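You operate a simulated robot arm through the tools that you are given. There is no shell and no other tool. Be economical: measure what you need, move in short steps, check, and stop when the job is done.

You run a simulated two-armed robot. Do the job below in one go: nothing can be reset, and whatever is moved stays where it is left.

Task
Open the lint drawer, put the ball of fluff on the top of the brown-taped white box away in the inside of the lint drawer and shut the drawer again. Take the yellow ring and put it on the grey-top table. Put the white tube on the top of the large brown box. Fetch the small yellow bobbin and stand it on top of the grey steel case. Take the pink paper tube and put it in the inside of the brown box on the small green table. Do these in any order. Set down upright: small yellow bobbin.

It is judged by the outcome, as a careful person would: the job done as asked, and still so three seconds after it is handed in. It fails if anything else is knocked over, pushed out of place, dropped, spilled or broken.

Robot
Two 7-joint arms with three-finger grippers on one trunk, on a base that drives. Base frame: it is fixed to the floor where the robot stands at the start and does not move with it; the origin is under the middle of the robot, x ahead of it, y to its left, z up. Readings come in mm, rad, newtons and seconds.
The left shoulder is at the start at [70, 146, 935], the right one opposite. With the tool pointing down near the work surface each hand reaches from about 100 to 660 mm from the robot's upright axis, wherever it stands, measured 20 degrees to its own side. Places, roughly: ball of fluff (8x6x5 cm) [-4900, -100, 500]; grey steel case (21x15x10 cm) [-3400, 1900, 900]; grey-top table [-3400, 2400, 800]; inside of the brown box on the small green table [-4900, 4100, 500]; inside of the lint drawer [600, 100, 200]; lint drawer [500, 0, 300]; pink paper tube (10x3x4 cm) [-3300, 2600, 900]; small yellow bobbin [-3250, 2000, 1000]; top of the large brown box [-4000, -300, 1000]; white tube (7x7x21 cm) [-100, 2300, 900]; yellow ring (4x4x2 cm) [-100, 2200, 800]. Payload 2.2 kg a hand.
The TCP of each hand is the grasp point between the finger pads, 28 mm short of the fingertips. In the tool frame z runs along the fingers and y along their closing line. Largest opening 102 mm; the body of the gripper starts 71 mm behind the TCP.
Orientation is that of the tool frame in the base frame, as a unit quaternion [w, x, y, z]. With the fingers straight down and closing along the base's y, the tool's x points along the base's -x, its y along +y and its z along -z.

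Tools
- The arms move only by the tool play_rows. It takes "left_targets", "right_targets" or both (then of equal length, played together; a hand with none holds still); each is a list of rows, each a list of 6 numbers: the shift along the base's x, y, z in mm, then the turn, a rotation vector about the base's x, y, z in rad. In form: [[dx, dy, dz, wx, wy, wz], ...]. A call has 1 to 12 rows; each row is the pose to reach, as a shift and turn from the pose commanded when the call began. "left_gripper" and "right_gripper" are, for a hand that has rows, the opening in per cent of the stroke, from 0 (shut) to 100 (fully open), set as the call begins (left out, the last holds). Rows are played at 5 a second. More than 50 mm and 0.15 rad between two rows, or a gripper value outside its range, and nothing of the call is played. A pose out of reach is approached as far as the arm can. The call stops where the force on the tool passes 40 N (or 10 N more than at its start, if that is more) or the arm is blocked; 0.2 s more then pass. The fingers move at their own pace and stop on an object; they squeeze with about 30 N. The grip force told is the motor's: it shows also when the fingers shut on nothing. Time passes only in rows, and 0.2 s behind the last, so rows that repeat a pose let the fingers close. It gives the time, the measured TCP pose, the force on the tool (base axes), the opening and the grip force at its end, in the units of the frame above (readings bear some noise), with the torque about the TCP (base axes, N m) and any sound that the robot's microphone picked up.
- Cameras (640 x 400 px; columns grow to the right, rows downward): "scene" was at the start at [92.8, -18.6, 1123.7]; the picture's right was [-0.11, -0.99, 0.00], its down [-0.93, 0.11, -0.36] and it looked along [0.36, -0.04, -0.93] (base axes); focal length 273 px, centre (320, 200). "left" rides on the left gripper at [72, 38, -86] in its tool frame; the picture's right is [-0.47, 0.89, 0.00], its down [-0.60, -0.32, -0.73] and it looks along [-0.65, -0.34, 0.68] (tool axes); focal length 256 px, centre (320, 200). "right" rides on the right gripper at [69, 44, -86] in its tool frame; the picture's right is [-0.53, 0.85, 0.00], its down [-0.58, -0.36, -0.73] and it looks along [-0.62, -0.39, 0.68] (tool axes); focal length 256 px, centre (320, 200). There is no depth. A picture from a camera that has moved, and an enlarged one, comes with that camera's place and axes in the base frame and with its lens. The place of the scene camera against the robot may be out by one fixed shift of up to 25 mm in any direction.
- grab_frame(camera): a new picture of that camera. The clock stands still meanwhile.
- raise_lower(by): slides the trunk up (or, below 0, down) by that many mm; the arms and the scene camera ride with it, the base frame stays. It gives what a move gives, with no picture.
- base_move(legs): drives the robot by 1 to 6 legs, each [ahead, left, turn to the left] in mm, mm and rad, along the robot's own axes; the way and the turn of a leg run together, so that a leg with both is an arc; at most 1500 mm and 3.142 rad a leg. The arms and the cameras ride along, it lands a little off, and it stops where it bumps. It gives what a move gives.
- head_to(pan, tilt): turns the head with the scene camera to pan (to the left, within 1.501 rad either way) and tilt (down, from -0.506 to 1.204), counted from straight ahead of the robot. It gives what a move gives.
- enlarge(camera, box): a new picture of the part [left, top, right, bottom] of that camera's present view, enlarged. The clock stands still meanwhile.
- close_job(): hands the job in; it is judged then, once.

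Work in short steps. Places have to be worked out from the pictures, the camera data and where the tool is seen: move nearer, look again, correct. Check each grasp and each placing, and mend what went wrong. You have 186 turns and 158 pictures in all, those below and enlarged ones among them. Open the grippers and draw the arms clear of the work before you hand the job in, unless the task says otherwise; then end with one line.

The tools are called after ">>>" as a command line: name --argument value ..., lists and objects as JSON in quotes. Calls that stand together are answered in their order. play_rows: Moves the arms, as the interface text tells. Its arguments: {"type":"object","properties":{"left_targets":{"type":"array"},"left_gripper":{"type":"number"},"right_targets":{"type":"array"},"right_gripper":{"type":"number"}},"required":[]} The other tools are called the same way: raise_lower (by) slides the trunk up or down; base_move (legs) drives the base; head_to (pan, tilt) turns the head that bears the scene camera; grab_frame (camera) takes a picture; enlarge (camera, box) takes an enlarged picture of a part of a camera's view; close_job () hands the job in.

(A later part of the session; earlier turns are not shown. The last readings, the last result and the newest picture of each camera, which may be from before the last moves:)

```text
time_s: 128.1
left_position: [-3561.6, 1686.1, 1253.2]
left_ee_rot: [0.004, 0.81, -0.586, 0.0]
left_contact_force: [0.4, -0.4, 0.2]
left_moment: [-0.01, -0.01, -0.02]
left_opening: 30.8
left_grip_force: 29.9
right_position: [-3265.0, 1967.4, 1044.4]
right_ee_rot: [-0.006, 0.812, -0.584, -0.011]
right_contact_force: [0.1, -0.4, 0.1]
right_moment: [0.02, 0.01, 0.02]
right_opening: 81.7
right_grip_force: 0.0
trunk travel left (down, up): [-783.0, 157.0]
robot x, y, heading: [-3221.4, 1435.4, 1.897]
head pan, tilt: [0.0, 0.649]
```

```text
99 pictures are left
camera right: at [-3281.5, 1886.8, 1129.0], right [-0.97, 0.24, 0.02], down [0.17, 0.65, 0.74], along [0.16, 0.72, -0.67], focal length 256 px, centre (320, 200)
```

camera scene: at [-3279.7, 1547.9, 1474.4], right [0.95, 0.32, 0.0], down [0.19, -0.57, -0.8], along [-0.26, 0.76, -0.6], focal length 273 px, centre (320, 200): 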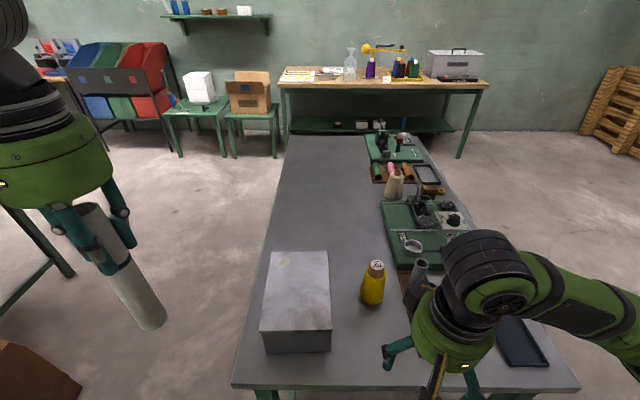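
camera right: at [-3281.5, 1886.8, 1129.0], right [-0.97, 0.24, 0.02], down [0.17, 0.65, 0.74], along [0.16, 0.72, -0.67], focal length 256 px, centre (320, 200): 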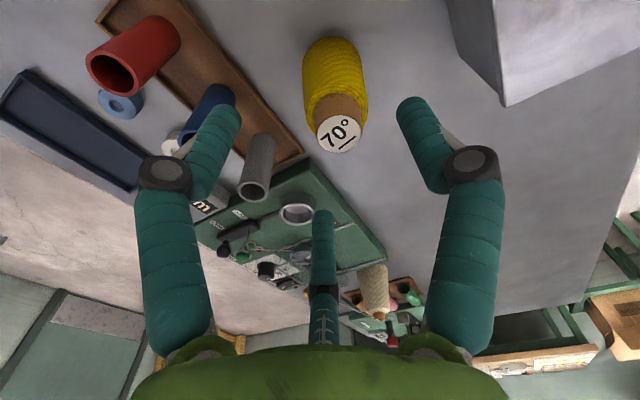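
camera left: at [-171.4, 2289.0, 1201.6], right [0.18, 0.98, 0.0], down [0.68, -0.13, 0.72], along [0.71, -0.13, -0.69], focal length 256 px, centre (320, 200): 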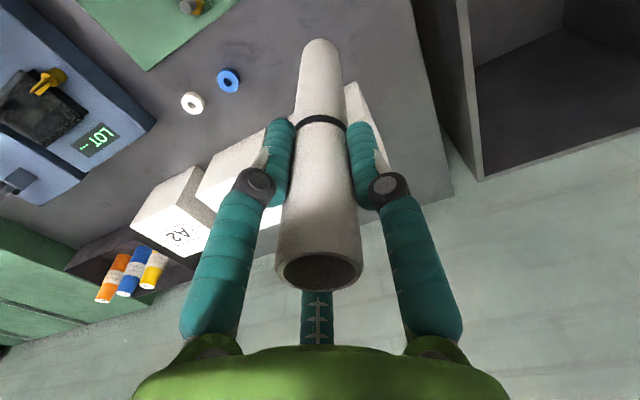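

Bobbin top at ≈(-3274, 1995, 963). Centre over it and descend to grip its body.

>>> play_rows --right_targets '[[-9, 28, 0, 0, 0, 0], [-9, 28, -40, 0, 0, 0], [-9, 28, -80, 0, 0, 0], [-9, 28, -110, 0, 0, 0], [-9, 28, -128, 0, 0, 0], [-9, 28, -128, 0, 0, 0]]'

>>> grab_frame --camera "right"

```text
time_s: 129.5
left_position: [-3561.7, 1686.5, 1253.3]
left_ee_rot: [0.004, 0.81, -0.586, 0.0]
left_contact_force: [-0.3, -1.0, -0.5]
left_moment: [-0.04, 0.02, 0.0]
left_opening: 30.6
left_grip_force: 30.2
right_position: [-3273.6, 1994.4, 916.5]
right_ee_rot: [-0.005, 0.812, -0.583, -0.011]
right_contact_force: [-0.7, 0.1, -0.5]
right_moment: [-0.01, -0.02, -0.01]
right_opening: 81.6
right_grip_force: 0.0
trunk travel left (down, up): [-783.0, 157.0]
robot x, y, heading: [-3223.8, 1433.0, 1.902]
head pan, tilt: [0.0, 0.649]
```

```text
98 pictures are left
camera right: at [-3290.7, 1913.6, 1001.2], right [-0.97, 0.24, 0.02], down [0.17, 0.65, 0.74], along [0.17, 0.72, -0.67], focal length 256 px, centre (320, 200)
```

right: 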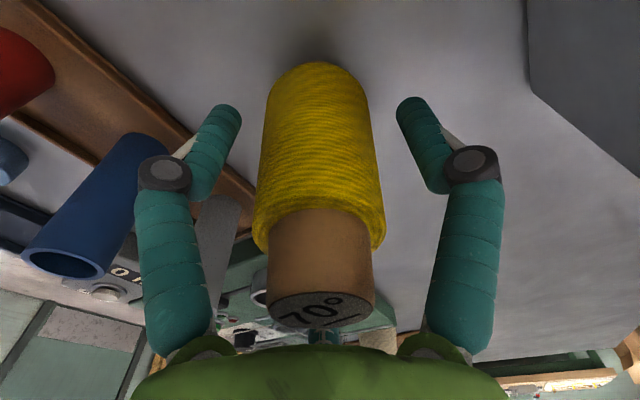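

Well centred. Close and lift.

>>> play_rows --right_targets '[[0, 0, 0, 0, 0, 0], [0, 0, 0, 0, 0, 0], [0, 0, 0, 0, 0, 0], [0, 0, 0, 0, 0, 0]]' --right_gripper 0

>>> play_rows --right_targets '[[0, 0, 30, 0, 0, 0], [0, 0, 70, 0, 0, 0], [0, 0, 110, 0, 0, 0], [0, 0, 140, 0, 0, 0], [0, 0, 140, 0, 0, 0]]'

>>> grab_frame --camera "right"

>>> grab_frame --camera "scene"

```text
time_s: 130.5
left_position: [-3561.5, 1686.0, 1253.1]
left_ee_rot: [0.004, 0.81, -0.586, 0.0]
left_contact_force: [0.3, -0.1, -1.4]
left_moment: [0.0, 0.0, 0.01]
left_opening: 30.7
left_grip_force: 30.2
right_position: [-3273.2, 1994.4, 916.8]
right_ee_rot: [-0.006, 0.812, -0.584, -0.012]
right_contact_force: [-1.5, 2.9, 5.5]
right_moment: [-0.02, 0.1, -0.05]
right_opening: 54.7
right_grip_force: 30.4
trunk travel left (down, up): [-783.0, 157.0]
robot x, y, heading: [-3224.0, 1434.3, 1.899]
head pan, tilt: [0.0, 0.649]
```

```text
time_s: 131.7
left_position: [-3562.5, 1686.7, 1252.3]
left_ee_rot: [0.005, 0.81, -0.586, 0.0]
left_contact_force: [0.2, -1.4, 0.2]
left_moment: [-0.02, 0.03, 0.04]
left_opening: 30.9
left_grip_force: 30.6
right_position: [-3273.3, 1993.3, 1056.9]
right_ee_rot: [-0.005, 0.812, -0.584, -0.011]
right_contact_force: [-0.8, 0.3, -1.6]
right_moment: [0.0, 0.02, -0.02]
right_opening: 54.7
right_grip_force: 29.6
trunk travel left (down, up): [-783.0, 157.0]
robot x, y, heading: [-3222.6, 1436.7, 1.896]
head pan, tilt: [0.0, 0.649]
```

```text
97 pictures are left
camera right: at [-3290.1, 1912.1, 1141.1], right [-0.97, 0.24, 0.02], down [0.17, 0.65, 0.74], along [0.17, 0.72, -0.67], focal length 256 px, centre (320, 200)
```

right: 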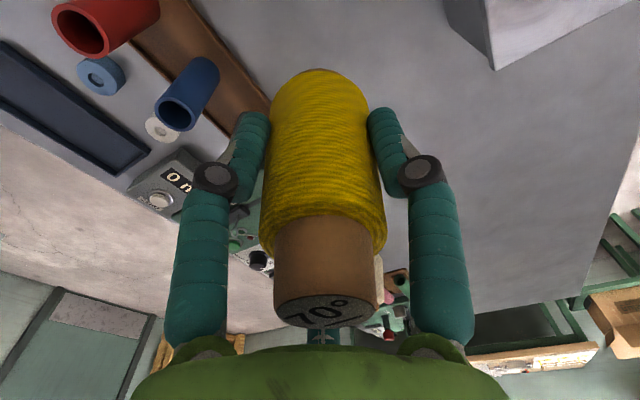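

```text
96 pictures are left
camera scene: at [-3281.0, 1551.4, 1474.0], right [0.95, 0.32, 0.0], down [0.19, -0.57, -0.8], along [-0.25, 0.75, -0.6], focal length 273 px, centre (320, 200)
```

scene: 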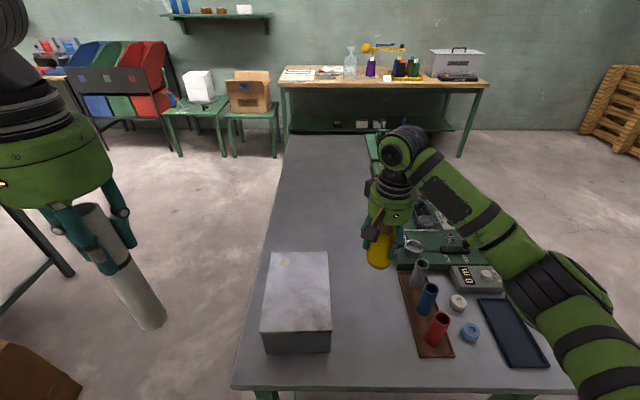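

Bobbin held (bottom at TCP−67). Case top centre ≈(-3433, 1895, 950). I carry it over there.

>>> play_rows --right_targets '[[-32, -20, 10, 0, 0, 0], [-64, -39, 10, 0, 0, 0], [-96, -59, 10, 0, 0, 0], [-128, -78, 10, 0, 0, 0], [-160, -98, 10, 0, 0, 0], [-160, -98, -10, 0, 0, 0], [-160, -98, -10, 0, 0, 0]]'

>>> grab_frame --camera "right"

>>> enlarge --camera "scene" --box '[220, 200, 400, 360]'

```text
time_s: 133.3
left_position: [-3561.8, 1686.2, 1252.1]
left_ee_rot: [0.004, 0.811, -0.586, 0.0]
left_contact_force: [0.3, 0.2, 0.4]
left_moment: [0.0, 0.03, 0.01]
left_opening: 30.6
left_grip_force: 29.9
right_position: [-3433.4, 1896.1, 1048.4]
right_ee_rot: [-0.004, 0.812, -0.583, -0.011]
right_contact_force: [0.6, -0.4, -2.1]
right_moment: [0.01, 0.07, -0.01]
right_opening: 54.8
right_grip_force: 29.8
trunk travel left (down, up): [-783.0, 157.0]
robot x, y, heading: [-3226.9, 1432.4, 1.896]
head pan, tilt: [0.0, 0.649]
```

```text
95 pictures are left
camera right: at [-3449.8, 1816.4, 1132.0], right [-0.97, 0.24, 0.02], down [0.17, 0.65, 0.74], along [0.17, 0.72, -0.67], focal length 256 px, centre (320, 200)
```

right: 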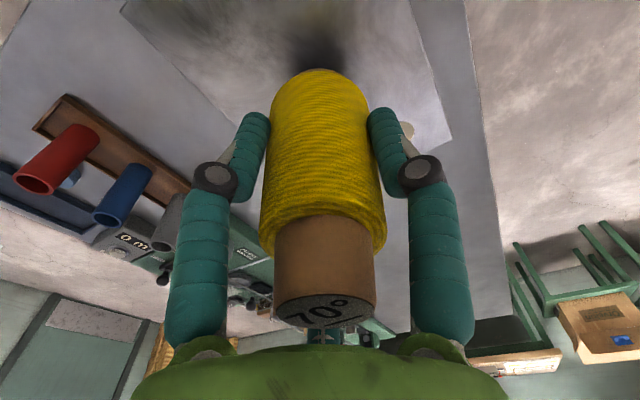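

```text
2.50 times, centred on (310, 280) of scene
camera zoom: at [-3280.8, 1551.3, 1474.0], right [0.95, 0.32, 0.0], down [0.19, -0.57, -0.8], along [-0.25, 0.75, -0.6], focal length 683 px, centre (345, 0)
```

zoom: 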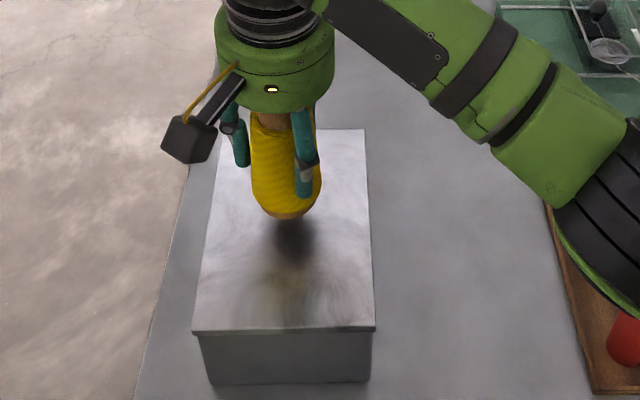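

Well over the case centre. Lower gently until contact.

>>> play_rows --right_targets '[[0, 0, -10, 0, 0, 0], [0, 0, -18, 0, 0, 0], [0, 0, -24, 0, 0, 0], [0, 0, -28, 0, 0, 0], [0, 0, -32, 0, 0, 0]]'

```text
time_s: 134.5
left_position: [-3560.9, 1684.6, 1253.8]
left_ee_rot: [0.004, 0.811, -0.586, -0.001]
left_contact_force: [-0.3, 0.0, -0.6]
left_moment: [0.02, -0.04, 0.03]
left_opening: 30.4
left_grip_force: 29.9
right_position: [-3433.3, 1896.1, 1018.6]
right_ee_rot: [-0.006, 0.812, -0.583, -0.014]
right_contact_force: [0.7, 2.5, 14.5]
right_moment: [-0.06, -0.2, 0.05]
right_opening: 54.8
right_grip_force: 30.3
trunk travel left (down, up): [-783.0, 157.0]
robot x, y, heading: [-3222.3, 1431.3, 1.898]
head pan, tilt: [0.0, 0.649]
```

Contact at TCP 1018 (14 N), as expected. Release and lift straight up.

>>> play_rows --right_targets '[[0, 0, 2, 0, 0, 0], [0, 0, 2, 0, 0, 0], [0, 0, 2, 0, 0, 0], [0, 0, 30, 0, 0, 0], [0, 0, 70, 0, 0, 0], [0, 0, 110, 0, 0, 0], [0, 0, 130, 0, 0, 0], [0, 0, 130, 0, 0, 0]]' --right_gripper 85

>>> grab_frame --camera "right"

>>> grab_frame --camera "scene"

```text
time_s: 136.3
left_position: [-3561.5, 1686.8, 1254.2]
left_ee_rot: [0.004, 0.811, -0.585, 0.0]
left_contact_force: [0.3, 0.2, -0.1]
left_moment: [-0.01, 0.01, -0.02]
left_opening: 30.6
left_grip_force: 30.0
right_position: [-3432.0, 1896.9, 1143.7]
right_ee_rot: [-0.004, 0.812, -0.583, -0.011]
right_contact_force: [-0.5, -0.1, 0.0]
right_moment: [-0.01, 0.0, -0.01]
right_opening: 86.8
right_grip_force: 0.1
trunk travel left (down, up): [-783.0, 157.0]
robot x, y, heading: [-3222.1, 1433.4, 1.902]
head pan, tilt: [0.0, 0.649]
```

```text
93 pictures are left
camera right: at [-3449.6, 1816.1, 1228.2], right [-0.97, 0.24, 0.02], down [0.17, 0.65, 0.74], along [0.17, 0.72, -0.67], focal length 256 px, centre (320, 200)
```

right: 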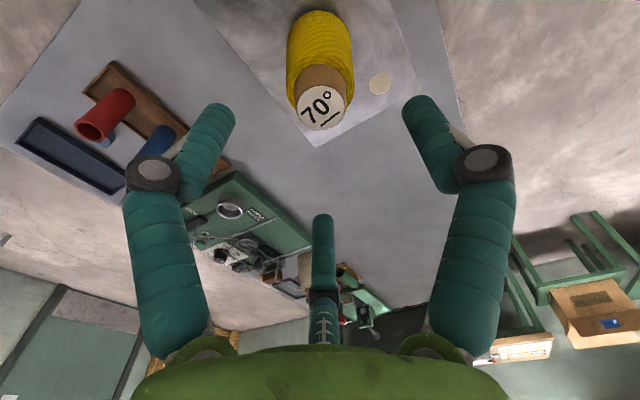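

```text
92 pictures are left
camera scene: at [-3280.8, 1551.3, 1474.0], right [0.95, 0.32, 0.0], down [0.19, -0.57, -0.8], along [-0.26, 0.75, -0.6], focal length 273 px, centre (320, 200)
```

scene: 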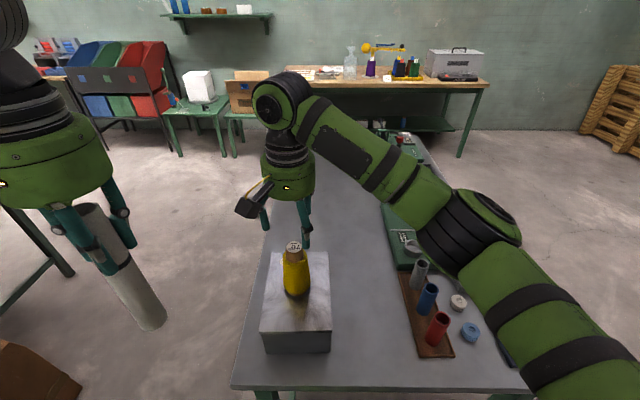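

Bobbin stands upright on the case. I retract the right hand and drive around to the table's front for the pink tube.

>>> play_rows --right_targets '[[25, -20, 20, 0, 0, 0], [55, -45, 20, 0, 0, 0], [90, -75, 20, 0, 0, 0], [120, -105, 20, 0, 0, 0], [140, -130, 20, 0, 0, 0], [140, -130, 20, 0, 0, 0]]'

>>> base_move --legs '[[-250, 0, 0], [0, 0, 1.575], [-1200, 0, 0], [0, -1250, 0], [250, 0, 0]]'

>>> grab_frame --camera "scene"

```text
time_s: 137.7
left_position: [-3563.5, 1687.6, 1252.6]
left_ee_rot: [0.004, 0.811, -0.585, 0.0]
left_contact_force: [0.1, 0.0, -0.3]
left_moment: [0.03, -0.01, 0.01]
left_opening: 30.9
left_grip_force: 30.2
right_position: [-3293.5, 1764.3, 1164.6]
right_ee_rot: [-0.005, 0.811, -0.584, -0.011]
right_contact_force: [-1.2, 0.3, -0.3]
right_moment: [0.0, -0.01, 0.0]
right_opening: 86.7
right_grip_force: 0.1
trunk travel left (down, up): [-783.0, 157.0]
robot x, y, heading: [-3225.9, 1432.3, 1.897]
head pan, tilt: [0.0, 0.649]
```

```text
time_s: 156.3
left_position: [-2925.2, 2343.5, 1254.2]
left_ee_rot: [0.003, 0.985, 0.171, 0.002]
left_contact_force: [0.4, -0.8, -0.6]
left_moment: [0.0, 0.02, 0.05]
left_opening: 30.6
left_grip_force: 30.0
right_position: [-3011.0, 2609.7, 1164.6]
right_ee_rot: [0.004, 0.985, 0.173, -0.013]
right_contact_force: [-0.2, 0.3, -0.3]
right_moment: [0.02, 0.01, -0.01]
right_opening: 86.7
right_grip_force: 0.0
trunk travel left (down, up): [-783.0, 157.0]
robot x, y, heading: [-2687.1, 2686.7, -2.796]
head pan, tilt: [0.0, 0.649]
```

```text
91 pictures are left
camera scene: at [-2822.3, 2627.5, 1474.3], right [-0.34, 0.94, 0.0], down [0.57, 0.21, -0.8], along [-0.75, -0.27, -0.6], focal length 273 px, centre (320, 200)
```

scene: 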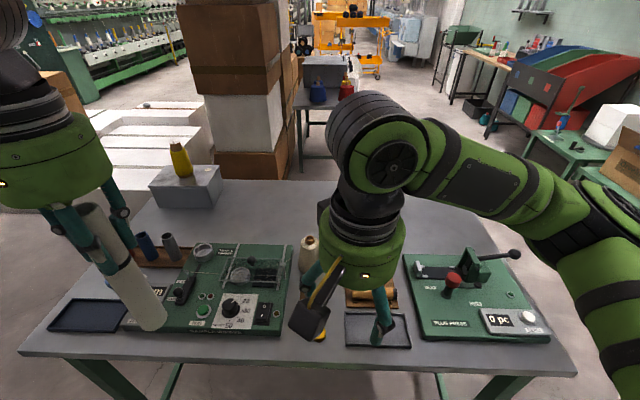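

I roll the right hand 90° so it closes across the horizontal tubes, then look.

>>> play_rows --right_targets '[[0, 0, 0, 0, 0, 0.145], [0, 0, 0, 0, 0, 0.29], [0, 0, 0, 0, 0, 0.435], [0, 0, 0, 0, 0, 0.58], [0, 0, 0, 0, 0, 0.725], [0, 0, 0, 0, 0, 0.87], [0, 0, 0, 0, 0, 1.015], [0, 0, 0, 0, 0, 1.16], [0, 0, 0, 0, 0, 1.305], [0, 0, 0, 0, 0, 1.45], [0, 0, 0, 0, 0, 1.57], [0, 0, 0, 0, 0, 1.57]]' --right_gripper 50

>>> base_move --legs '[[110, 0, 0]]'

>>> play_rows --right_targets '[[-45, -5, -20, 0, 0, 0], [-90, -10, -40, 0, 0, 0], [-130, -10, -70, 0, 0, 0], [-130, -10, -100, 0, 0, 0], [-130, -10, -100, 0, 0, 0]]'

>>> grab_frame --camera "right"

>>> grab_frame --camera "scene"

```text
time_s: 158.9
left_position: [-2927.7, 2341.8, 1253.4]
left_ee_rot: [0.003, 0.985, 0.171, 0.003]
left_contact_force: [0.7, 0.2, -0.3]
left_moment: [-0.01, -0.03, 0.0]
left_opening: 30.7
left_grip_force: 29.8
right_position: [-3013.4, 2608.7, 1165.4]
right_ee_rot: [0.01, 0.574, 0.819, -0.005]
right_contact_force: [-0.3, -0.5, -0.1]
right_moment: [0.01, 0.02, 0.0]
right_opening: 51.0
right_grip_force: 0.0
trunk travel left (down, up): [-783.0, 157.0]
robot x, y, heading: [-2683.0, 2686.6, -2.795]
head pan, tilt: [0.0, 0.649]
```

```text
time_s: 160.1
left_position: [-3026.8, 2304.6, 1253.9]
left_ee_rot: [0.003, 0.985, 0.172, 0.003]
left_contact_force: [-0.8, 0.3, -0.4]
left_moment: [-0.02, 0.03, 0.03]
left_opening: 30.7
left_grip_force: 29.5
right_position: [-3113.1, 2570.0, 1165.2]
right_ee_rot: [0.01, 0.573, 0.82, -0.006]
right_contact_force: [0.6, -0.5, 1.2]
right_moment: [-0.01, 0.02, 0.01]
right_opening: 51.2
right_grip_force: 0.0
trunk travel left (down, up): [-783.0, 157.0]
robot x, y, heading: [-2785.1, 2645.5, -2.791]
head pan, tilt: [0.0, 0.649]
```

```text
time_s: 161.2
left_position: [-3029.0, 2303.7, 1254.5]
left_ee_rot: [0.003, 0.985, 0.172, 0.002]
left_contact_force: [-0.5, 0.0, -0.5]
left_moment: [0.04, -0.03, -0.01]
left_opening: 30.9
left_grip_force: 29.9
right_position: [-3245.2, 2557.8, 1065.1]
right_ee_rot: [0.01, 0.573, 0.82, -0.005]
right_contact_force: [-0.6, 0.2, 0.2]
right_moment: [0.0, 0.0, -0.02]
right_opening: 51.1
right_grip_force: 0.0
trunk travel left (down, up): [-783.0, 157.0]
robot x, y, heading: [-2782.5, 2650.1, -2.786]
head pan, tilt: [0.0, 0.649]
```

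```text
90 pictures are left
camera right: at [-3227.3, 2640.7, 1148.4], right [0.98, -0.21, 0.02], down [-0.15, -0.65, 0.74], along [-0.15, -0.73, -0.67], focal length 256 px, centre (320, 200)
```

right: 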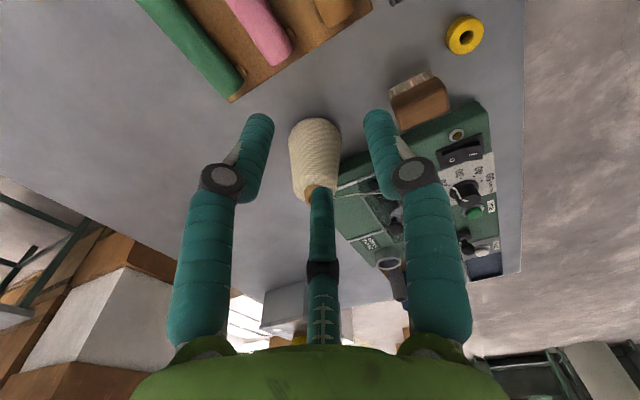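

```text
89 pictures are left
camera scene: at [-2926.0, 2588.6, 1474.1], right [-0.35, 0.94, 0.0], down [0.57, 0.21, -0.8], along [-0.75, -0.28, -0.6], focal length 273 px, centre (320, 200)
```

scene: 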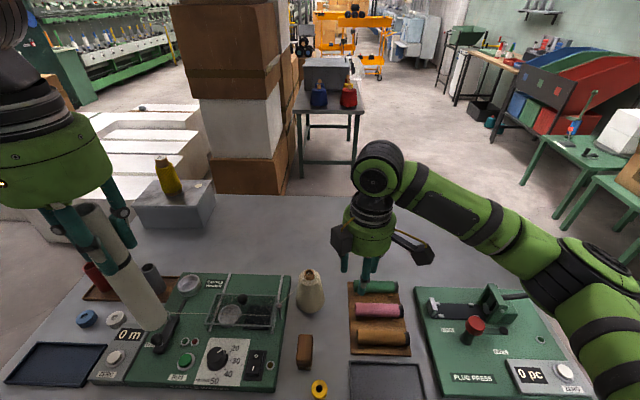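

Pink's left end ≈(-3283, 2569). I move the hand above the pink tube for a close look at the gaps.

>>> play_rows --right_targets '[[-20, 28, -20, 0, 0, 0], [-40, 56, -40, 0, 0, 0], [-55, 82, -55, 0, 0, 0], [-55, 82, -55, 0, 0, 0]]'

>>> grab_frame --camera "right"

>>> enlarge --camera "scene" --box '[300, 240, 460, 370]'

```text
time_s: 162.2
left_position: [-3028.8, 2303.5, 1253.1]
left_ee_rot: [0.003, 0.985, 0.172, 0.003]
left_contact_force: [-0.2, -0.2, -0.4]
left_moment: [0.01, 0.02, -0.01]
left_opening: 30.8
left_grip_force: 30.1
right_position: [-3299.2, 2640.7, 1009.1]
right_ee_rot: [0.01, 0.573, 0.819, -0.004]
right_contact_force: [0.2, 0.1, 0.5]
right_moment: [-0.03, 0.01, 0.05]
right_opening: 50.7
right_grip_force: 0.0
trunk travel left (down, up): [-783.0, 157.0]
robot x, y, heading: [-2791.4, 2648.4, -2.787]
head pan, tilt: [0.0, 0.649]
```

```text
88 pictures are left
camera right: at [-3282.1, 2721.7, 1094.9], right [0.98, -0.21, 0.02], down [-0.15, -0.65, 0.74], along [-0.15, -0.73, -0.67], focal length 256 px, centre (320, 200)
```

right: 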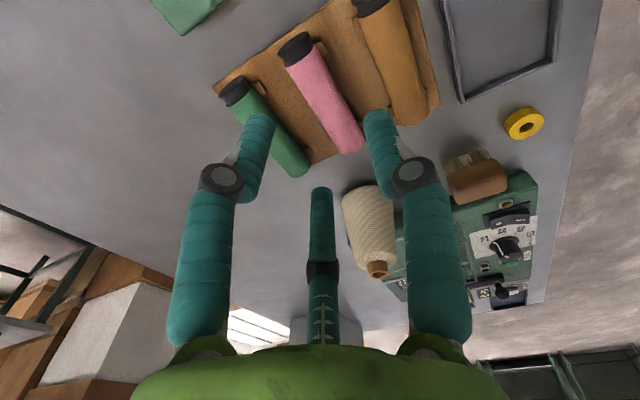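

```text
3.08 times, centred on (380, 305) of scene
camera zoom: at [-2926.5, 2588.3, 1474.1], right [-0.35, 0.94, 0.0], down [0.57, 0.21, -0.8], along [-0.75, -0.28, -0.6], focal length 841 px, centre (135, -123)
```

zoom: 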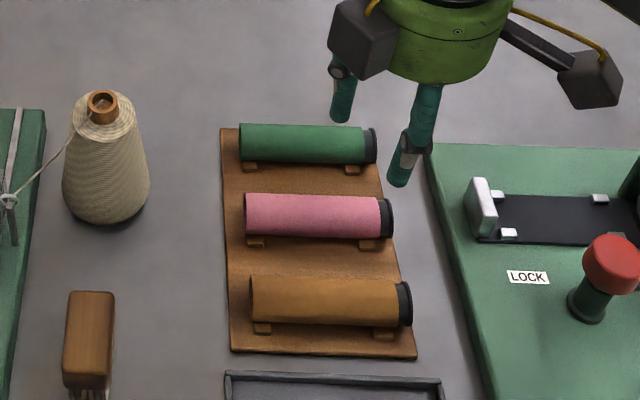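

Gaps are comfortable (~35 mm). Pink centre ≈(-3295, 2616, 885). I centre, open to 60, and descend.

>>> play_rows --right_targets '[[3, -23, 0, 0, 0, 0], [3, -23, -40, 0, 0, 0], [3, -23, -75, 0, 0, 0], [3, -23, -75, 0, 0, 0]]' --right_gripper 62

>>> grab_frame --camera "right"

>>> enlarge --camera "scene" --box '[300, 240, 460, 370]'

```text
time_s: 163.2
left_position: [-3028.7, 2303.8, 1252.4]
left_ee_rot: [0.003, 0.985, 0.172, 0.003]
left_contact_force: [0.9, 0.0, -0.3]
left_moment: [0.01, 0.01, 0.0]
left_opening: 30.5
left_grip_force: 30.5
right_position: [-3294.9, 2618.8, 934.5]
right_ee_rot: [0.01, 0.573, 0.819, -0.005]
right_contact_force: [0.5, -0.7, -0.2]
right_moment: [0.03, 0.01, -0.03]
right_opening: 63.4
right_grip_force: 0.0
trunk travel left (down, up): [-783.0, 157.0]
robot x, y, heading: [-2781.1, 2649.2, -2.789]
head pan, tilt: [0.0, 0.649]
```

```text
86 pictures are left
camera right: at [-3276.9, 2699.8, 1019.9], right [0.98, -0.21, 0.02], down [-0.15, -0.65, 0.74], along [-0.15, -0.73, -0.67], focal length 256 px, centre (320, 200)
```

right: 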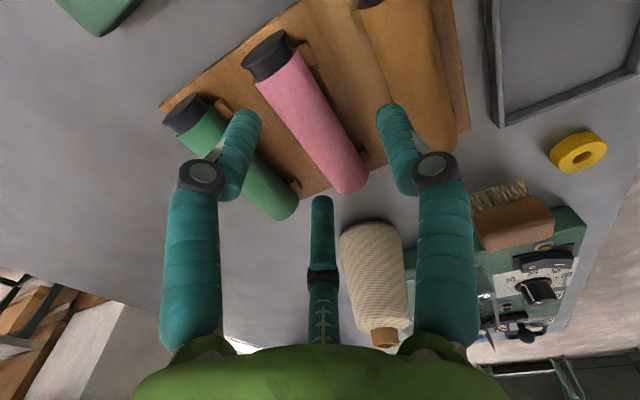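

```text
3.08 times, centred on (380, 305) of scene
camera zoom: at [-2926.3, 2587.8, 1474.1], right [-0.35, 0.94, 0.0], down [0.57, 0.21, -0.8], along [-0.75, -0.28, -0.6], focal length 841 px, centre (135, -123)
```

zoom: 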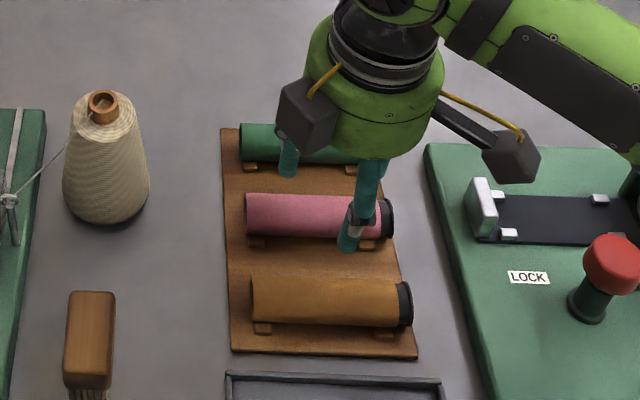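

Aligned. Descend the last 40 mm and close.

>>> play_rows --right_targets '[[-2, -3, -20, 0, 0, 0], [-2, -3, -40, 0, 0, 0], [-2, -3, -40, 0, 0, 0]]'

>>> play_rows --right_targets '[[0, 0, 0, 0, 0, 0], [0, 0, 0, 0, 0, 0], [0, 0, 0, 0, 0, 0], [0, 0, 0, 0, 0, 0]]' --right_gripper 0

>>> grab_frame --camera "right"

```text
time_s: 164.1
left_position: [-3030.7, 2303.3, 1253.1]
left_ee_rot: [0.003, 0.985, 0.173, 0.005]
left_contact_force: [-0.3, -0.2, -0.7]
left_moment: [0.01, -0.03, 0.01]
left_opening: 30.9
left_grip_force: 30.3
right_position: [-3300.7, 2615.9, 894.5]
right_ee_rot: [0.009, 0.573, 0.82, -0.007]
right_contact_force: [-14.1, -2.2, 8.0]
right_moment: [-0.41, 0.3, -0.53]
right_opening: 68.6
right_grip_force: 4.3
trunk travel left (down, up): [-783.0, 157.0]
robot x, y, heading: [-2785.9, 2646.7, -2.788]
head pan, tilt: [0.0, 0.649]
```

```text
time_s: 165.1
left_position: [-3029.8, 2301.4, 1253.8]
left_ee_rot: [0.002, 0.985, 0.172, 0.004]
left_contact_force: [-0.4, -1.0, -0.2]
left_moment: [0.01, 0.02, 0.05]
left_opening: 30.7
left_grip_force: 30.4
right_position: [-3300.2, 2611.0, 897.8]
right_ee_rot: [0.01, 0.573, 0.819, -0.011]
right_contact_force: [-16.3, -13.4, 20.5]
right_moment: [-0.25, 0.39, 0.25]
right_opening: 41.9
right_grip_force: 29.7
trunk travel left (down, up): [-783.0, 157.0]
robot x, y, heading: [-2786.5, 2646.6, -2.787]
head pan, tilt: [0.0, 0.649]
```

```text
84 pictures are left
camera right: at [-3282.5, 2693.1, 981.1], right [0.98, -0.21, 0.01], down [-0.15, -0.65, 0.75], along [-0.15, -0.73, -0.66], focal length 256 px, centre (320, 200)
```

right: 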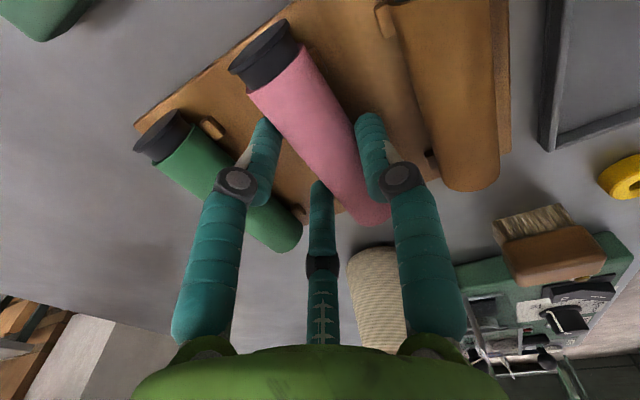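

Gripped at 42 mm with some side load. I lift slowly and check whether only the pink tube comes.

>>> play_rows --right_targets '[[0, 0, 5, 0, 0, 0], [0, 0, 15, 0, 0, 0], [0, 0, 30, 0, 0, 0], [0, 0, 30, 0, 0, 0]]'

>>> grab_frame --camera "right"

>>> enlarge --camera "scene" --box '[300, 240, 460, 370]'

```text
time_s: 166.1
left_position: [-3028.8, 2304.0, 1253.6]
left_ee_rot: [0.004, 0.985, 0.173, 0.004]
left_contact_force: [-1.1, -0.6, -0.5]
left_moment: [-0.04, 0.04, 0.01]
left_opening: 30.9
left_grip_force: 30.0
right_position: [-3296.8, 2616.3, 924.8]
right_ee_rot: [0.011, 0.574, 0.819, -0.004]
right_contact_force: [-0.2, -0.1, -0.6]
right_moment: [0.01, 0.01, 0.0]
right_opening: 41.5
right_grip_force: 30.0
trunk travel left (down, up): [-783.0, 157.0]
robot x, y, heading: [-2783.1, 2648.3, -2.783]
head pan, tilt: [0.0, 0.649]
```

```text
83 pictures are left
camera right: at [-3279.8, 2697.9, 1009.5], right [0.98, -0.21, 0.02], down [-0.15, -0.65, 0.74], along [-0.15, -0.73, -0.67], focal length 256 px, centre (320, 200)
```

right: 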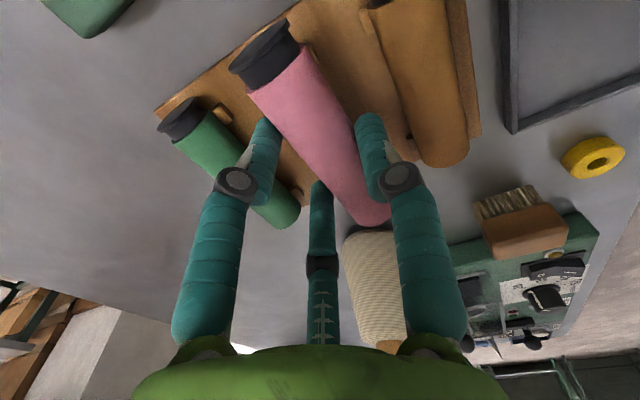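

```text
3.08 times, centred on (380, 305) of scene
camera zoom: at [-2926.5, 2589.0, 1474.1], right [-0.35, 0.94, 0.0], down [0.57, 0.21, -0.8], along [-0.75, -0.28, -0.6], focal length 841 px, centre (135, -123)
```

zoom: 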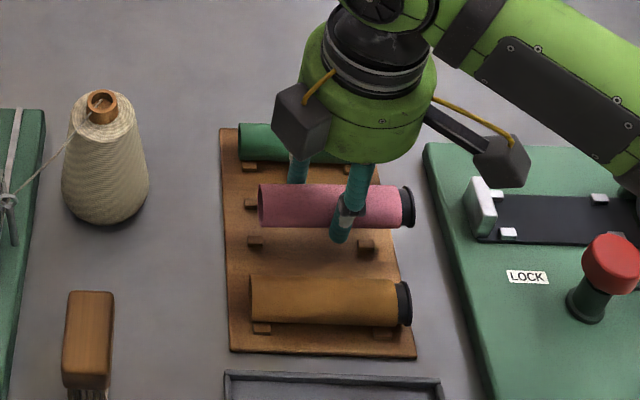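

Only the pink tube came; neighbours are untouched. I raise and retract it, then drive around the right end of the table toward the small green table.

>>> play_rows --right_targets '[[0, 0, 40, 0, 0, 0], [0, 0, 85, 0, 0, 0], [0, 0, 130, 0, 0, 0], [40, 14, 140, 0, 0, 0], [80, 28, 140, 0, 0, 0], [120, 42, 140, 0, 0, 0], [150, 52, 140, 0, 0, 0], [150, 52, 140, 0, 0, 0]]'

>>> base_move --legs '[[-350, 0, 0], [0, -975, 0], [900, 0, 0]]'

>>> head_to --pan -0.5 --tilt 0.5

>>> grab_frame --camera "scene"

```text
time_s: 167.8
left_position: [-3029.8, 2303.3, 1253.6]
left_ee_rot: [0.003, 0.985, 0.171, 0.003]
left_contact_force: [-0.5, -0.4, 0.0]
left_moment: [-0.03, -0.03, 0.02]
left_opening: 30.9
left_grip_force: 29.8
right_position: [-3149.1, 2668.9, 1064.7]
right_ee_rot: [0.01, 0.573, 0.82, -0.004]
right_contact_force: [-0.4, -0.2, -0.3]
right_moment: [-0.03, -0.02, 0.0]
right_opening: 41.4
right_grip_force: 30.2
trunk travel left (down, up): [-783.0, 157.0]
robot x, y, heading: [-2785.3, 2645.9, -2.791]
head pan, tilt: [0.0, 0.649]
```

```text
time_s: 179.2
left_position: [-3870.4, 3019.5, 1254.6]
left_ee_rot: [0.003, 0.984, 0.177, 0.002]
left_contact_force: [-0.6, 0.7, -0.3]
left_moment: [0.02, 0.01, 0.02]
left_opening: 30.6
left_grip_force: 29.7
right_position: [-3994.7, 3382.4, 1067.3]
right_ee_rot: [0.011, 0.568, 0.823, -0.005]
right_contact_force: [-0.3, -0.2, 0.2]
right_moment: [0.0, 0.0, -0.04]
right_opening: 41.9
right_grip_force: 29.9
trunk travel left (down, up): [-783.0, 157.0]
robot x, y, heading: [-3630.8, 3365.1, -2.781]
head pan, tilt: [0.0, 0.649]
```

```text
time_s: 180.1
left_position: [-3871.6, 3019.0, 1253.3]
left_ee_rot: [0.003, 0.984, 0.178, 0.003]
left_contact_force: [0.5, -0.3, -0.7]
left_moment: [-0.03, -0.02, 0.0]
left_opening: 30.8
left_grip_force: 30.0
right_position: [-3994.5, 3384.3, 1065.3]
right_ee_rot: [0.011, 0.568, 0.823, -0.004]
right_contact_force: [-0.4, -0.4, -0.7]
right_moment: [0.0, -0.01, 0.0]
right_opening: 41.5
right_grip_force: 30.0
trunk travel left (down, up): [-783.0, 157.0]
robot x, y, heading: [-3629.5, 3369.8, -2.782]
head pan, tilt: [-0.499, 0.499]
```

```text
81 pictures are left
camera scene: at [-3780.8, 3348.4, 1487.4], right [0.14, 0.99, 0.0], down [0.47, -0.06, -0.88], along [-0.87, 0.12, -0.48], focal length 273 px, centre (320, 200)
```

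scene: 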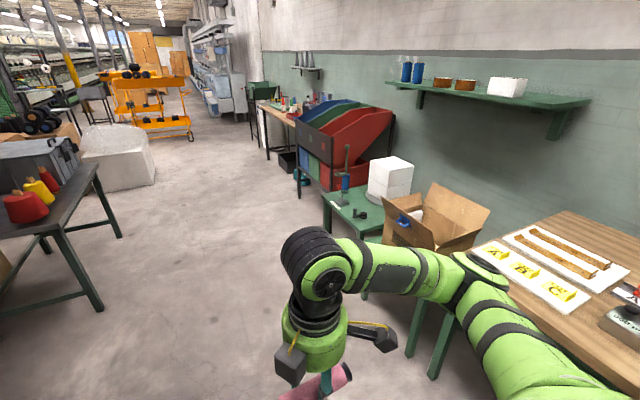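

The open brown box on its green table is ahead right. I drive 1 m further and turn right to face it.

>>> base_move --legs '[[1000, 0, 0], [0, 0, -1.57]]'

>>> head_to --pan 0 --tilt 0.6

>>> grab_frame --camera "scene"

```text
time_s: 189.0
left_position: [-4914.7, 3229.6, 1253.6]
left_ee_rot: [0.005, 0.834, -0.552, 0.001]
left_contact_force: [0.2, 0.6, -0.7]
left_moment: [0.01, 0.02, -0.01]
left_opening: 30.6
left_grip_force: 30.2
right_position: [-4557.2, 3371.6, 1066.5]
right_ee_rot: [0.004, 0.979, 0.203, -0.011]
right_contact_force: [-0.3, -0.3, 0.4]
right_moment: [0.01, -0.08, 0.01]
right_opening: 41.5
right_grip_force: 30.5
trunk travel left (down, up): [-783.0, 157.0]
robot x, y, heading: [-4554.5, 3004.3, 1.98]
head pan, tilt: [-0.499, 0.499]
```

```text
time_s: 189.9
left_position: [-4912.9, 3230.0, 1252.7]
left_ee_rot: [0.004, 0.835, -0.551, 0.001]
left_contact_force: [-1.2, 0.4, -0.2]
left_moment: [-0.02, 0.01, -0.02]
left_opening: 30.9
left_grip_force: 30.3
right_position: [-4557.2, 3370.6, 1065.7]
right_ee_rot: [0.005, 0.979, 0.203, -0.011]
right_contact_force: [0.6, 0.0, 0.0]
right_moment: [0.0, 0.0, 0.01]
right_opening: 41.7
right_grip_force: 29.9
trunk travel left (down, up): [-783.0, 157.0]
robot x, y, heading: [-4558.6, 2998.7, 1.982]
head pan, tilt: [0.0, 0.6]
```

```text
80 pictures are left
camera scene: at [-4623.6, 3121.1, 1478.4], right [0.92, 0.4, 0.0], down [0.22, -0.52, -0.83], along [-0.33, 0.76, -0.56], focal length 273 px, centre (320, 200)
```

scene: 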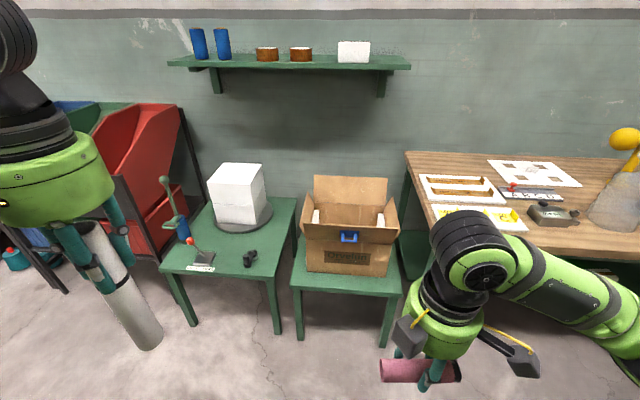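

The open box is straight ahead, slightly right. I drive 400 mm closer and look down.

>>> base_move --legs '[[400, 0, 0]]'

>>> head_to --pan 0 --tilt 0.85

>>> grab_frame --camera "scene"

>>> grab_frame --camera "right"

```text
time_s: 192.4
left_position: [-5074.2, 3594.8, 1254.4]
left_ee_rot: [0.004, 0.835, -0.55, 0.0]
left_contact_force: [1.0, 0.8, -1.1]
left_moment: [0.02, 0.0, 0.03]
left_opening: 30.6
left_grip_force: 29.7
right_position: [-4717.6, 3734.9, 1067.3]
right_ee_rot: [0.004, 0.979, 0.206, -0.01]
right_contact_force: [-0.4, 1.2, 0.3]
right_moment: [0.01, -0.01, 0.0]
right_opening: 41.3
right_grip_force: 29.3
trunk travel left (down, up): [-783.0, 157.0]
robot x, y, heading: [-4715.6, 3372.5, 1.981]
head pan, tilt: [0.0, 0.6]
```

```text
time_s: 193.2
left_position: [-5075.1, 3595.4, 1253.7]
left_ee_rot: [0.004, 0.835, -0.55, 0.0]
left_contact_force: [0.3, 0.7, -0.2]
left_moment: [0.0, -0.01, 0.01]
left_opening: 30.7
left_grip_force: 29.9
right_position: [-4718.8, 3737.9, 1065.4]
right_ee_rot: [0.005, 0.979, 0.205, -0.011]
right_contact_force: [0.0, 0.2, 0.1]
right_moment: [0.02, 0.0, 0.04]
right_opening: 41.4
right_grip_force: 30.3
trunk travel left (down, up): [-783.0, 157.0]
robot x, y, heading: [-4718.8, 3373.6, 1.986]
head pan, tilt: [0.0, 0.85]
```

```text
79 pictures are left
camera scene: at [-4780.6, 3478.7, 1457.4], right [0.92, 0.4, 0.0], down [0.3, -0.69, -0.66], along [-0.27, 0.6, -0.75], focal length 273 px, centre (320, 200)
```

scene: 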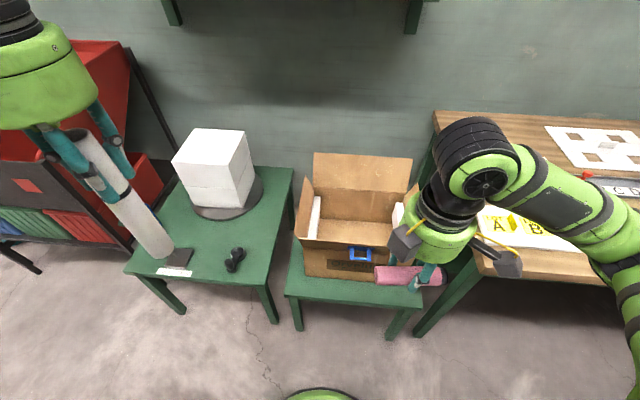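

```text
78 pictures are left
camera right: at [-4634.7, 3726.8, 1150.4], right [-0.15, -0.99, 0.02], down [-0.66, 0.11, 0.74], along [-0.74, 0.1, -0.67], focal length 256 px, centre (320, 200)
```

right: 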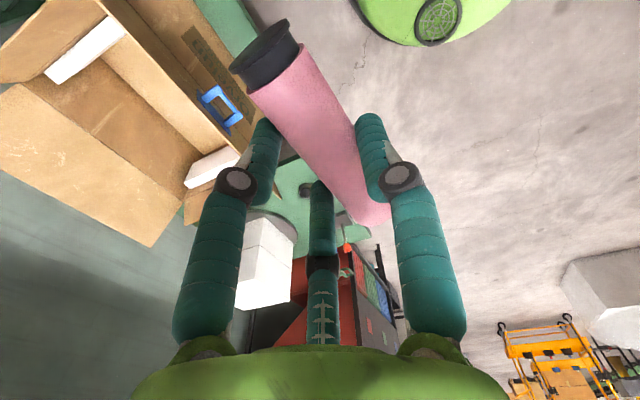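

Box front face is 560 mm ahead, rim z≈725, floor ≈530, centre ~680 ahead and 108 to the right. I lower the trunk 270 and drive 120 closer.

>>> raise_lower --by -250

>>> base_move --legs '[[120, 0, 0]]'

>>> grab_frame --camera "scene"

>>> grab_frame --camera "right"

```text
time_s: 195.8
left_position: [-5073.7, 3595.4, 1004.3]
left_ee_rot: [0.005, 0.835, -0.55, 0.0]
left_contact_force: [0.2, -0.3, -1.2]
left_moment: [0.02, 0.01, 0.02]
left_opening: 30.8
left_grip_force: 29.6
right_position: [-4718.3, 3738.2, 816.2]
right_ee_rot: [0.005, 0.979, 0.206, -0.011]
right_contact_force: [0.2, -0.4, 0.2]
right_moment: [-0.02, 0.0, 0.0]
right_opening: 41.6
right_grip_force: 30.1
trunk travel left (down, up): [-533.0, 407.0]
robot x, y, heading: [-4713.4, 3372.6, 1.984]
head pan, tilt: [0.0, 0.85]
```

```text
time_s: 197.0
left_position: [-5123.1, 3706.3, 1003.5]
left_ee_rot: [0.004, 0.835, -0.55, 0.0]
left_contact_force: [-0.2, -0.2, 0.3]
left_moment: [-0.03, 0.0, -0.02]
left_opening: 30.4
left_grip_force: 29.9
right_position: [-4766.8, 3847.3, 815.4]
right_ee_rot: [0.005, 0.979, 0.206, -0.01]
right_contact_force: [-0.1, -0.2, 0.0]
right_moment: [0.0, 0.01, 0.04]
right_opening: 41.1
right_grip_force: 30.1
trunk travel left (down, up): [-533.0, 407.0]
robot x, y, heading: [-4764.0, 3482.7, 1.98]
head pan, tilt: [0.0, 0.85]
```

```text
77 pictures are left
camera scene: at [-4828.7, 3588.2, 1207.4], right [0.92, 0.4, 0.0], down [0.3, -0.69, -0.66], along [-0.27, 0.6, -0.75], focal length 273 px, centre (320, 200)
```

scene: 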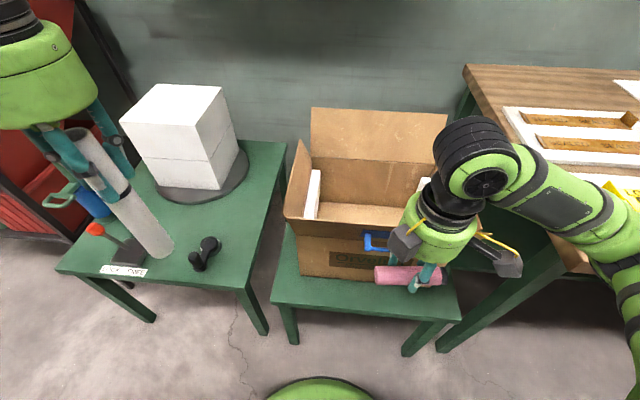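

```text
76 pictures are left
camera right: at [-4682.8, 3836.4, 900.5], right [-0.15, -0.99, 0.02], down [-0.66, 0.11, 0.74], along [-0.74, 0.1, -0.67], focal length 256 px, centre (320, 200)
```

right: 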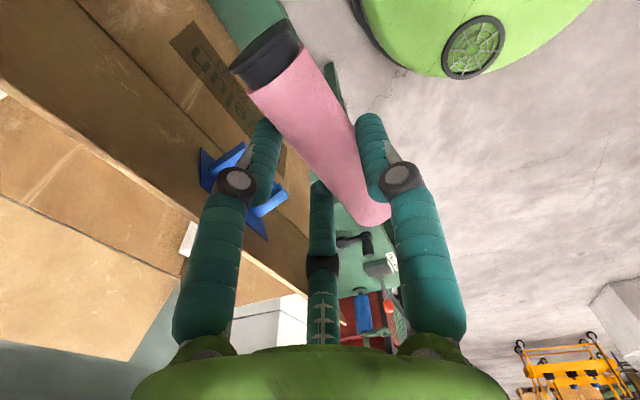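

I raise slightly and carry the tube over the box opening.

>>> play_rows --right_targets '[[0, 0, 40, 0, 0, 0], [-25, 35, 45, 0, 0, 0], [-50, 72, 45, 0, 0, 0], [-75, 110, 45, 0, 0, 0], [-100, 147, 45, 0, 0, 0], [-115, 175, 45, 0, 0, 0], [-115, 175, 45, 0, 0, 0]]'

>>> grab_frame --camera "scene"

>>> grab_frame --camera "right"

```text
time_s: 198.6
left_position: [-5122.0, 3704.9, 1003.6]
left_ee_rot: [0.004, 0.835, -0.55, -0.001]
left_contact_force: [0.3, -0.5, 0.1]
left_moment: [0.04, 0.02, 0.05]
left_opening: 30.9
left_grip_force: 30.4
right_position: [-4882.8, 4022.9, 861.5]
right_ee_rot: [0.003, 0.979, 0.205, -0.011]
right_contact_force: [-0.3, -0.3, 0.4]
right_moment: [0.0, 0.01, 0.02]
right_opening: 41.3
right_grip_force: 30.1
trunk travel left (down, up): [-533.0, 407.0]
robot x, y, heading: [-4766.3, 3482.4, 1.984]
head pan, tilt: [0.0, 0.85]
```

```text
75 pictures are left
camera scene: at [-4828.2, 3587.9, 1207.5], right [0.92, 0.4, 0.0], down [0.3, -0.69, -0.66], along [-0.27, 0.6, -0.75], focal length 273 px, centre (320, 200)
```

scene: 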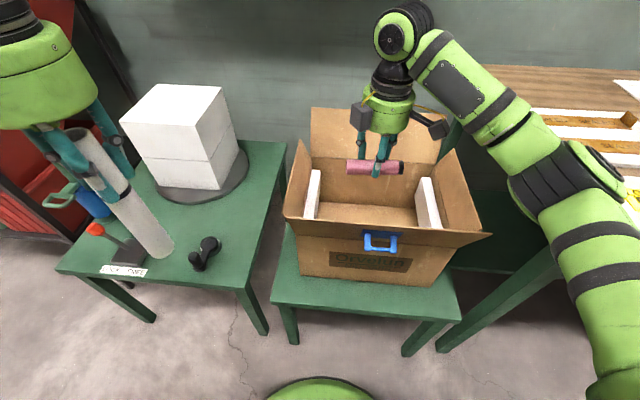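

```text
74 pictures are left
camera right: at [-4799.8, 4011.4, 946.5], right [-0.15, -0.99, 0.02], down [-0.66, 0.11, 0.74], along [-0.74, 0.1, -0.67], focal length 256 px, centre (320, 200)
```

right: 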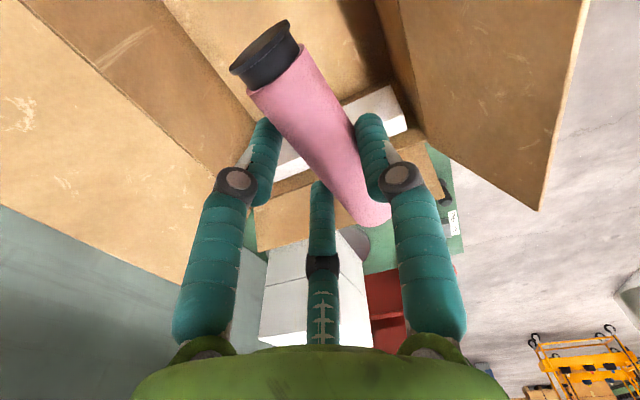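

Centred over the opening. I descend into the box in steps.

>>> play_rows --right_targets '[[-3, 7, -40, 0, 0, 0], [-5, 12, -80, 0, 0, 0], [-5, 12, -120, 0, 0, 0], [-5, 12, -160, 0, 0, 0], [-5, 12, -200, 0, 0, 0], [-5, 12, -200, 0, 0, 0]]'

>>> grab_frame --camera "scene"

>>> grab_frame --camera "right"

```text
time_s: 200.0
left_position: [-5122.2, 3703.6, 1004.6]
left_ee_rot: [0.003, 0.835, -0.55, -0.002]
left_contact_force: [-0.5, -0.3, 0.7]
left_moment: [-0.01, -0.01, 0.0]
left_opening: 30.7
left_grip_force: 30.3
right_position: [-4886.1, 4035.9, 666.0]
right_ee_rot: [0.001, 0.979, 0.204, -0.011]
right_contact_force: [-0.2, 0.3, -0.8]
right_moment: [0.0, 0.0, 0.0]
right_opening: 41.5
right_grip_force: 30.0
trunk travel left (down, up): [-533.0, 407.0]
robot x, y, heading: [-4764.1, 3485.6, 1.98]
head pan, tilt: [0.0, 0.85]
```

```text
73 pictures are left
camera scene: at [-4828.0, 3586.1, 1208.3], right [0.92, 0.4, 0.0], down [0.3, -0.69, -0.66], along [-0.27, 0.61, -0.75], focal length 273 px, centre (320, 200)
```

scene: 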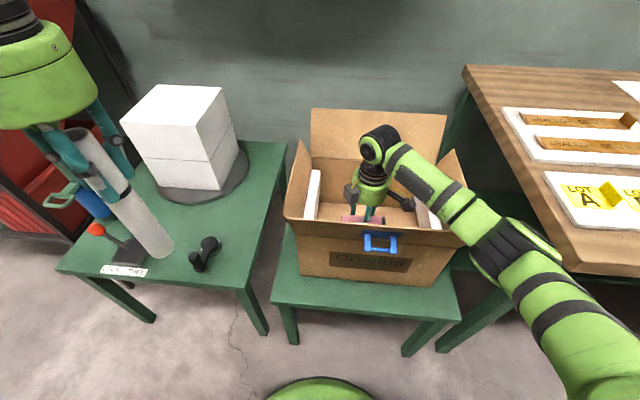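

```text
72 pictures are left
camera right: at [-4802.9, 4024.0, 750.1], right [-0.15, -0.99, 0.01], down [-0.66, 0.11, 0.75], along [-0.74, 0.11, -0.67], focal length 256 px, centre (320, 200)
```

right: 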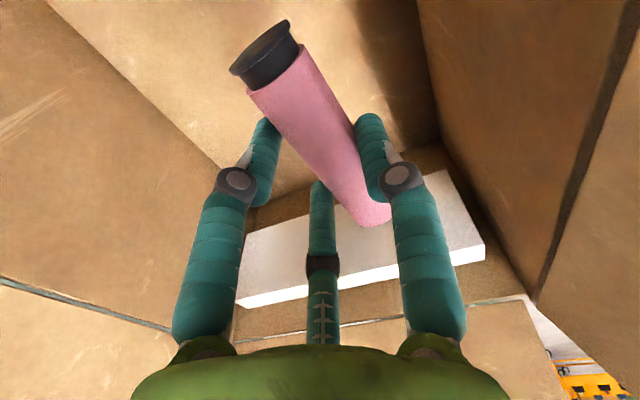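

Inside the box with clearance. I lower another 50 mm, watching force.

>>> play_rows --right_targets '[[0, 0, -15, 0, 0, 0], [0, 0, -30, 0, 0, 0], [0, 0, -45, 0, 0, 0], [0, 0, -60, 0, 0, 0], [0, 0, -60, 0, 0, 0]]'

>>> grab_frame --camera "scene"

>>> grab_frame --camera "right"

```text
time_s: 201.4
left_position: [-5121.5, 3698.5, 1004.0]
left_ee_rot: [0.002, 0.835, -0.551, -0.002]
left_contact_force: [-0.3, 0.3, 0.1]
left_moment: [0.02, -0.05, 0.01]
left_opening: 30.4
left_grip_force: 29.8
right_position: [-4889.1, 4075.8, 662.3]
right_ee_rot: [-0.056, 0.98, 0.19, -0.024]
right_contact_force: [0.1, 0.7, -1.5]
right_moment: [-0.01, 0.0, -0.01]
right_opening: 41.4
right_grip_force: 30.0
trunk travel left (down, up): [-533.0, 407.0]
robot x, y, heading: [-4766.9, 3483.7, 1.982]
head pan, tilt: [0.0, 0.85]
stopped in row 5 (right hand): the arm was blocked; the commanded pose is now the measured one
```

```text
71 pictures are left
camera scene: at [-4827.8, 3579.5, 1206.7], right [0.92, 0.4, 0.0], down [0.3, -0.68, -0.67], along [-0.26, 0.61, -0.75], focal length 273 px, centre (320, 200)
```

scene: 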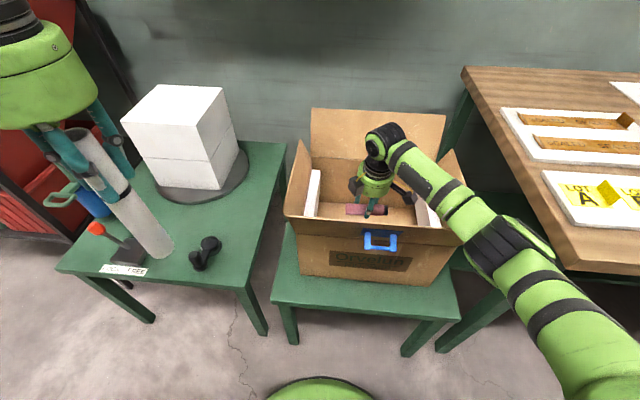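

```text
70 pictures are left
camera right: at [-4801.8, 4053.6, 740.9], right [-0.18, -0.98, -0.09], down [-0.62, 0.05, 0.78], along [-0.76, 0.2, -0.62], focal length 256 px, centre (320, 200)
```

right: 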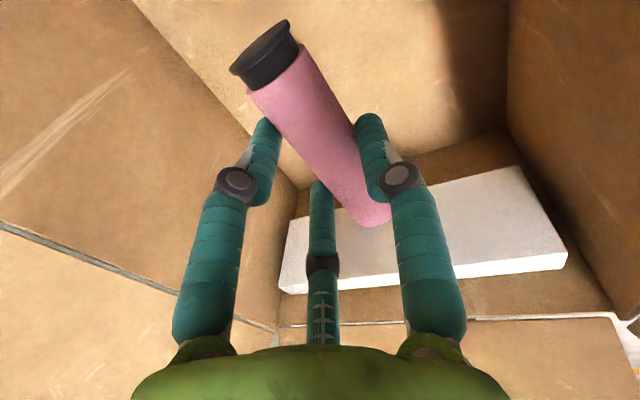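

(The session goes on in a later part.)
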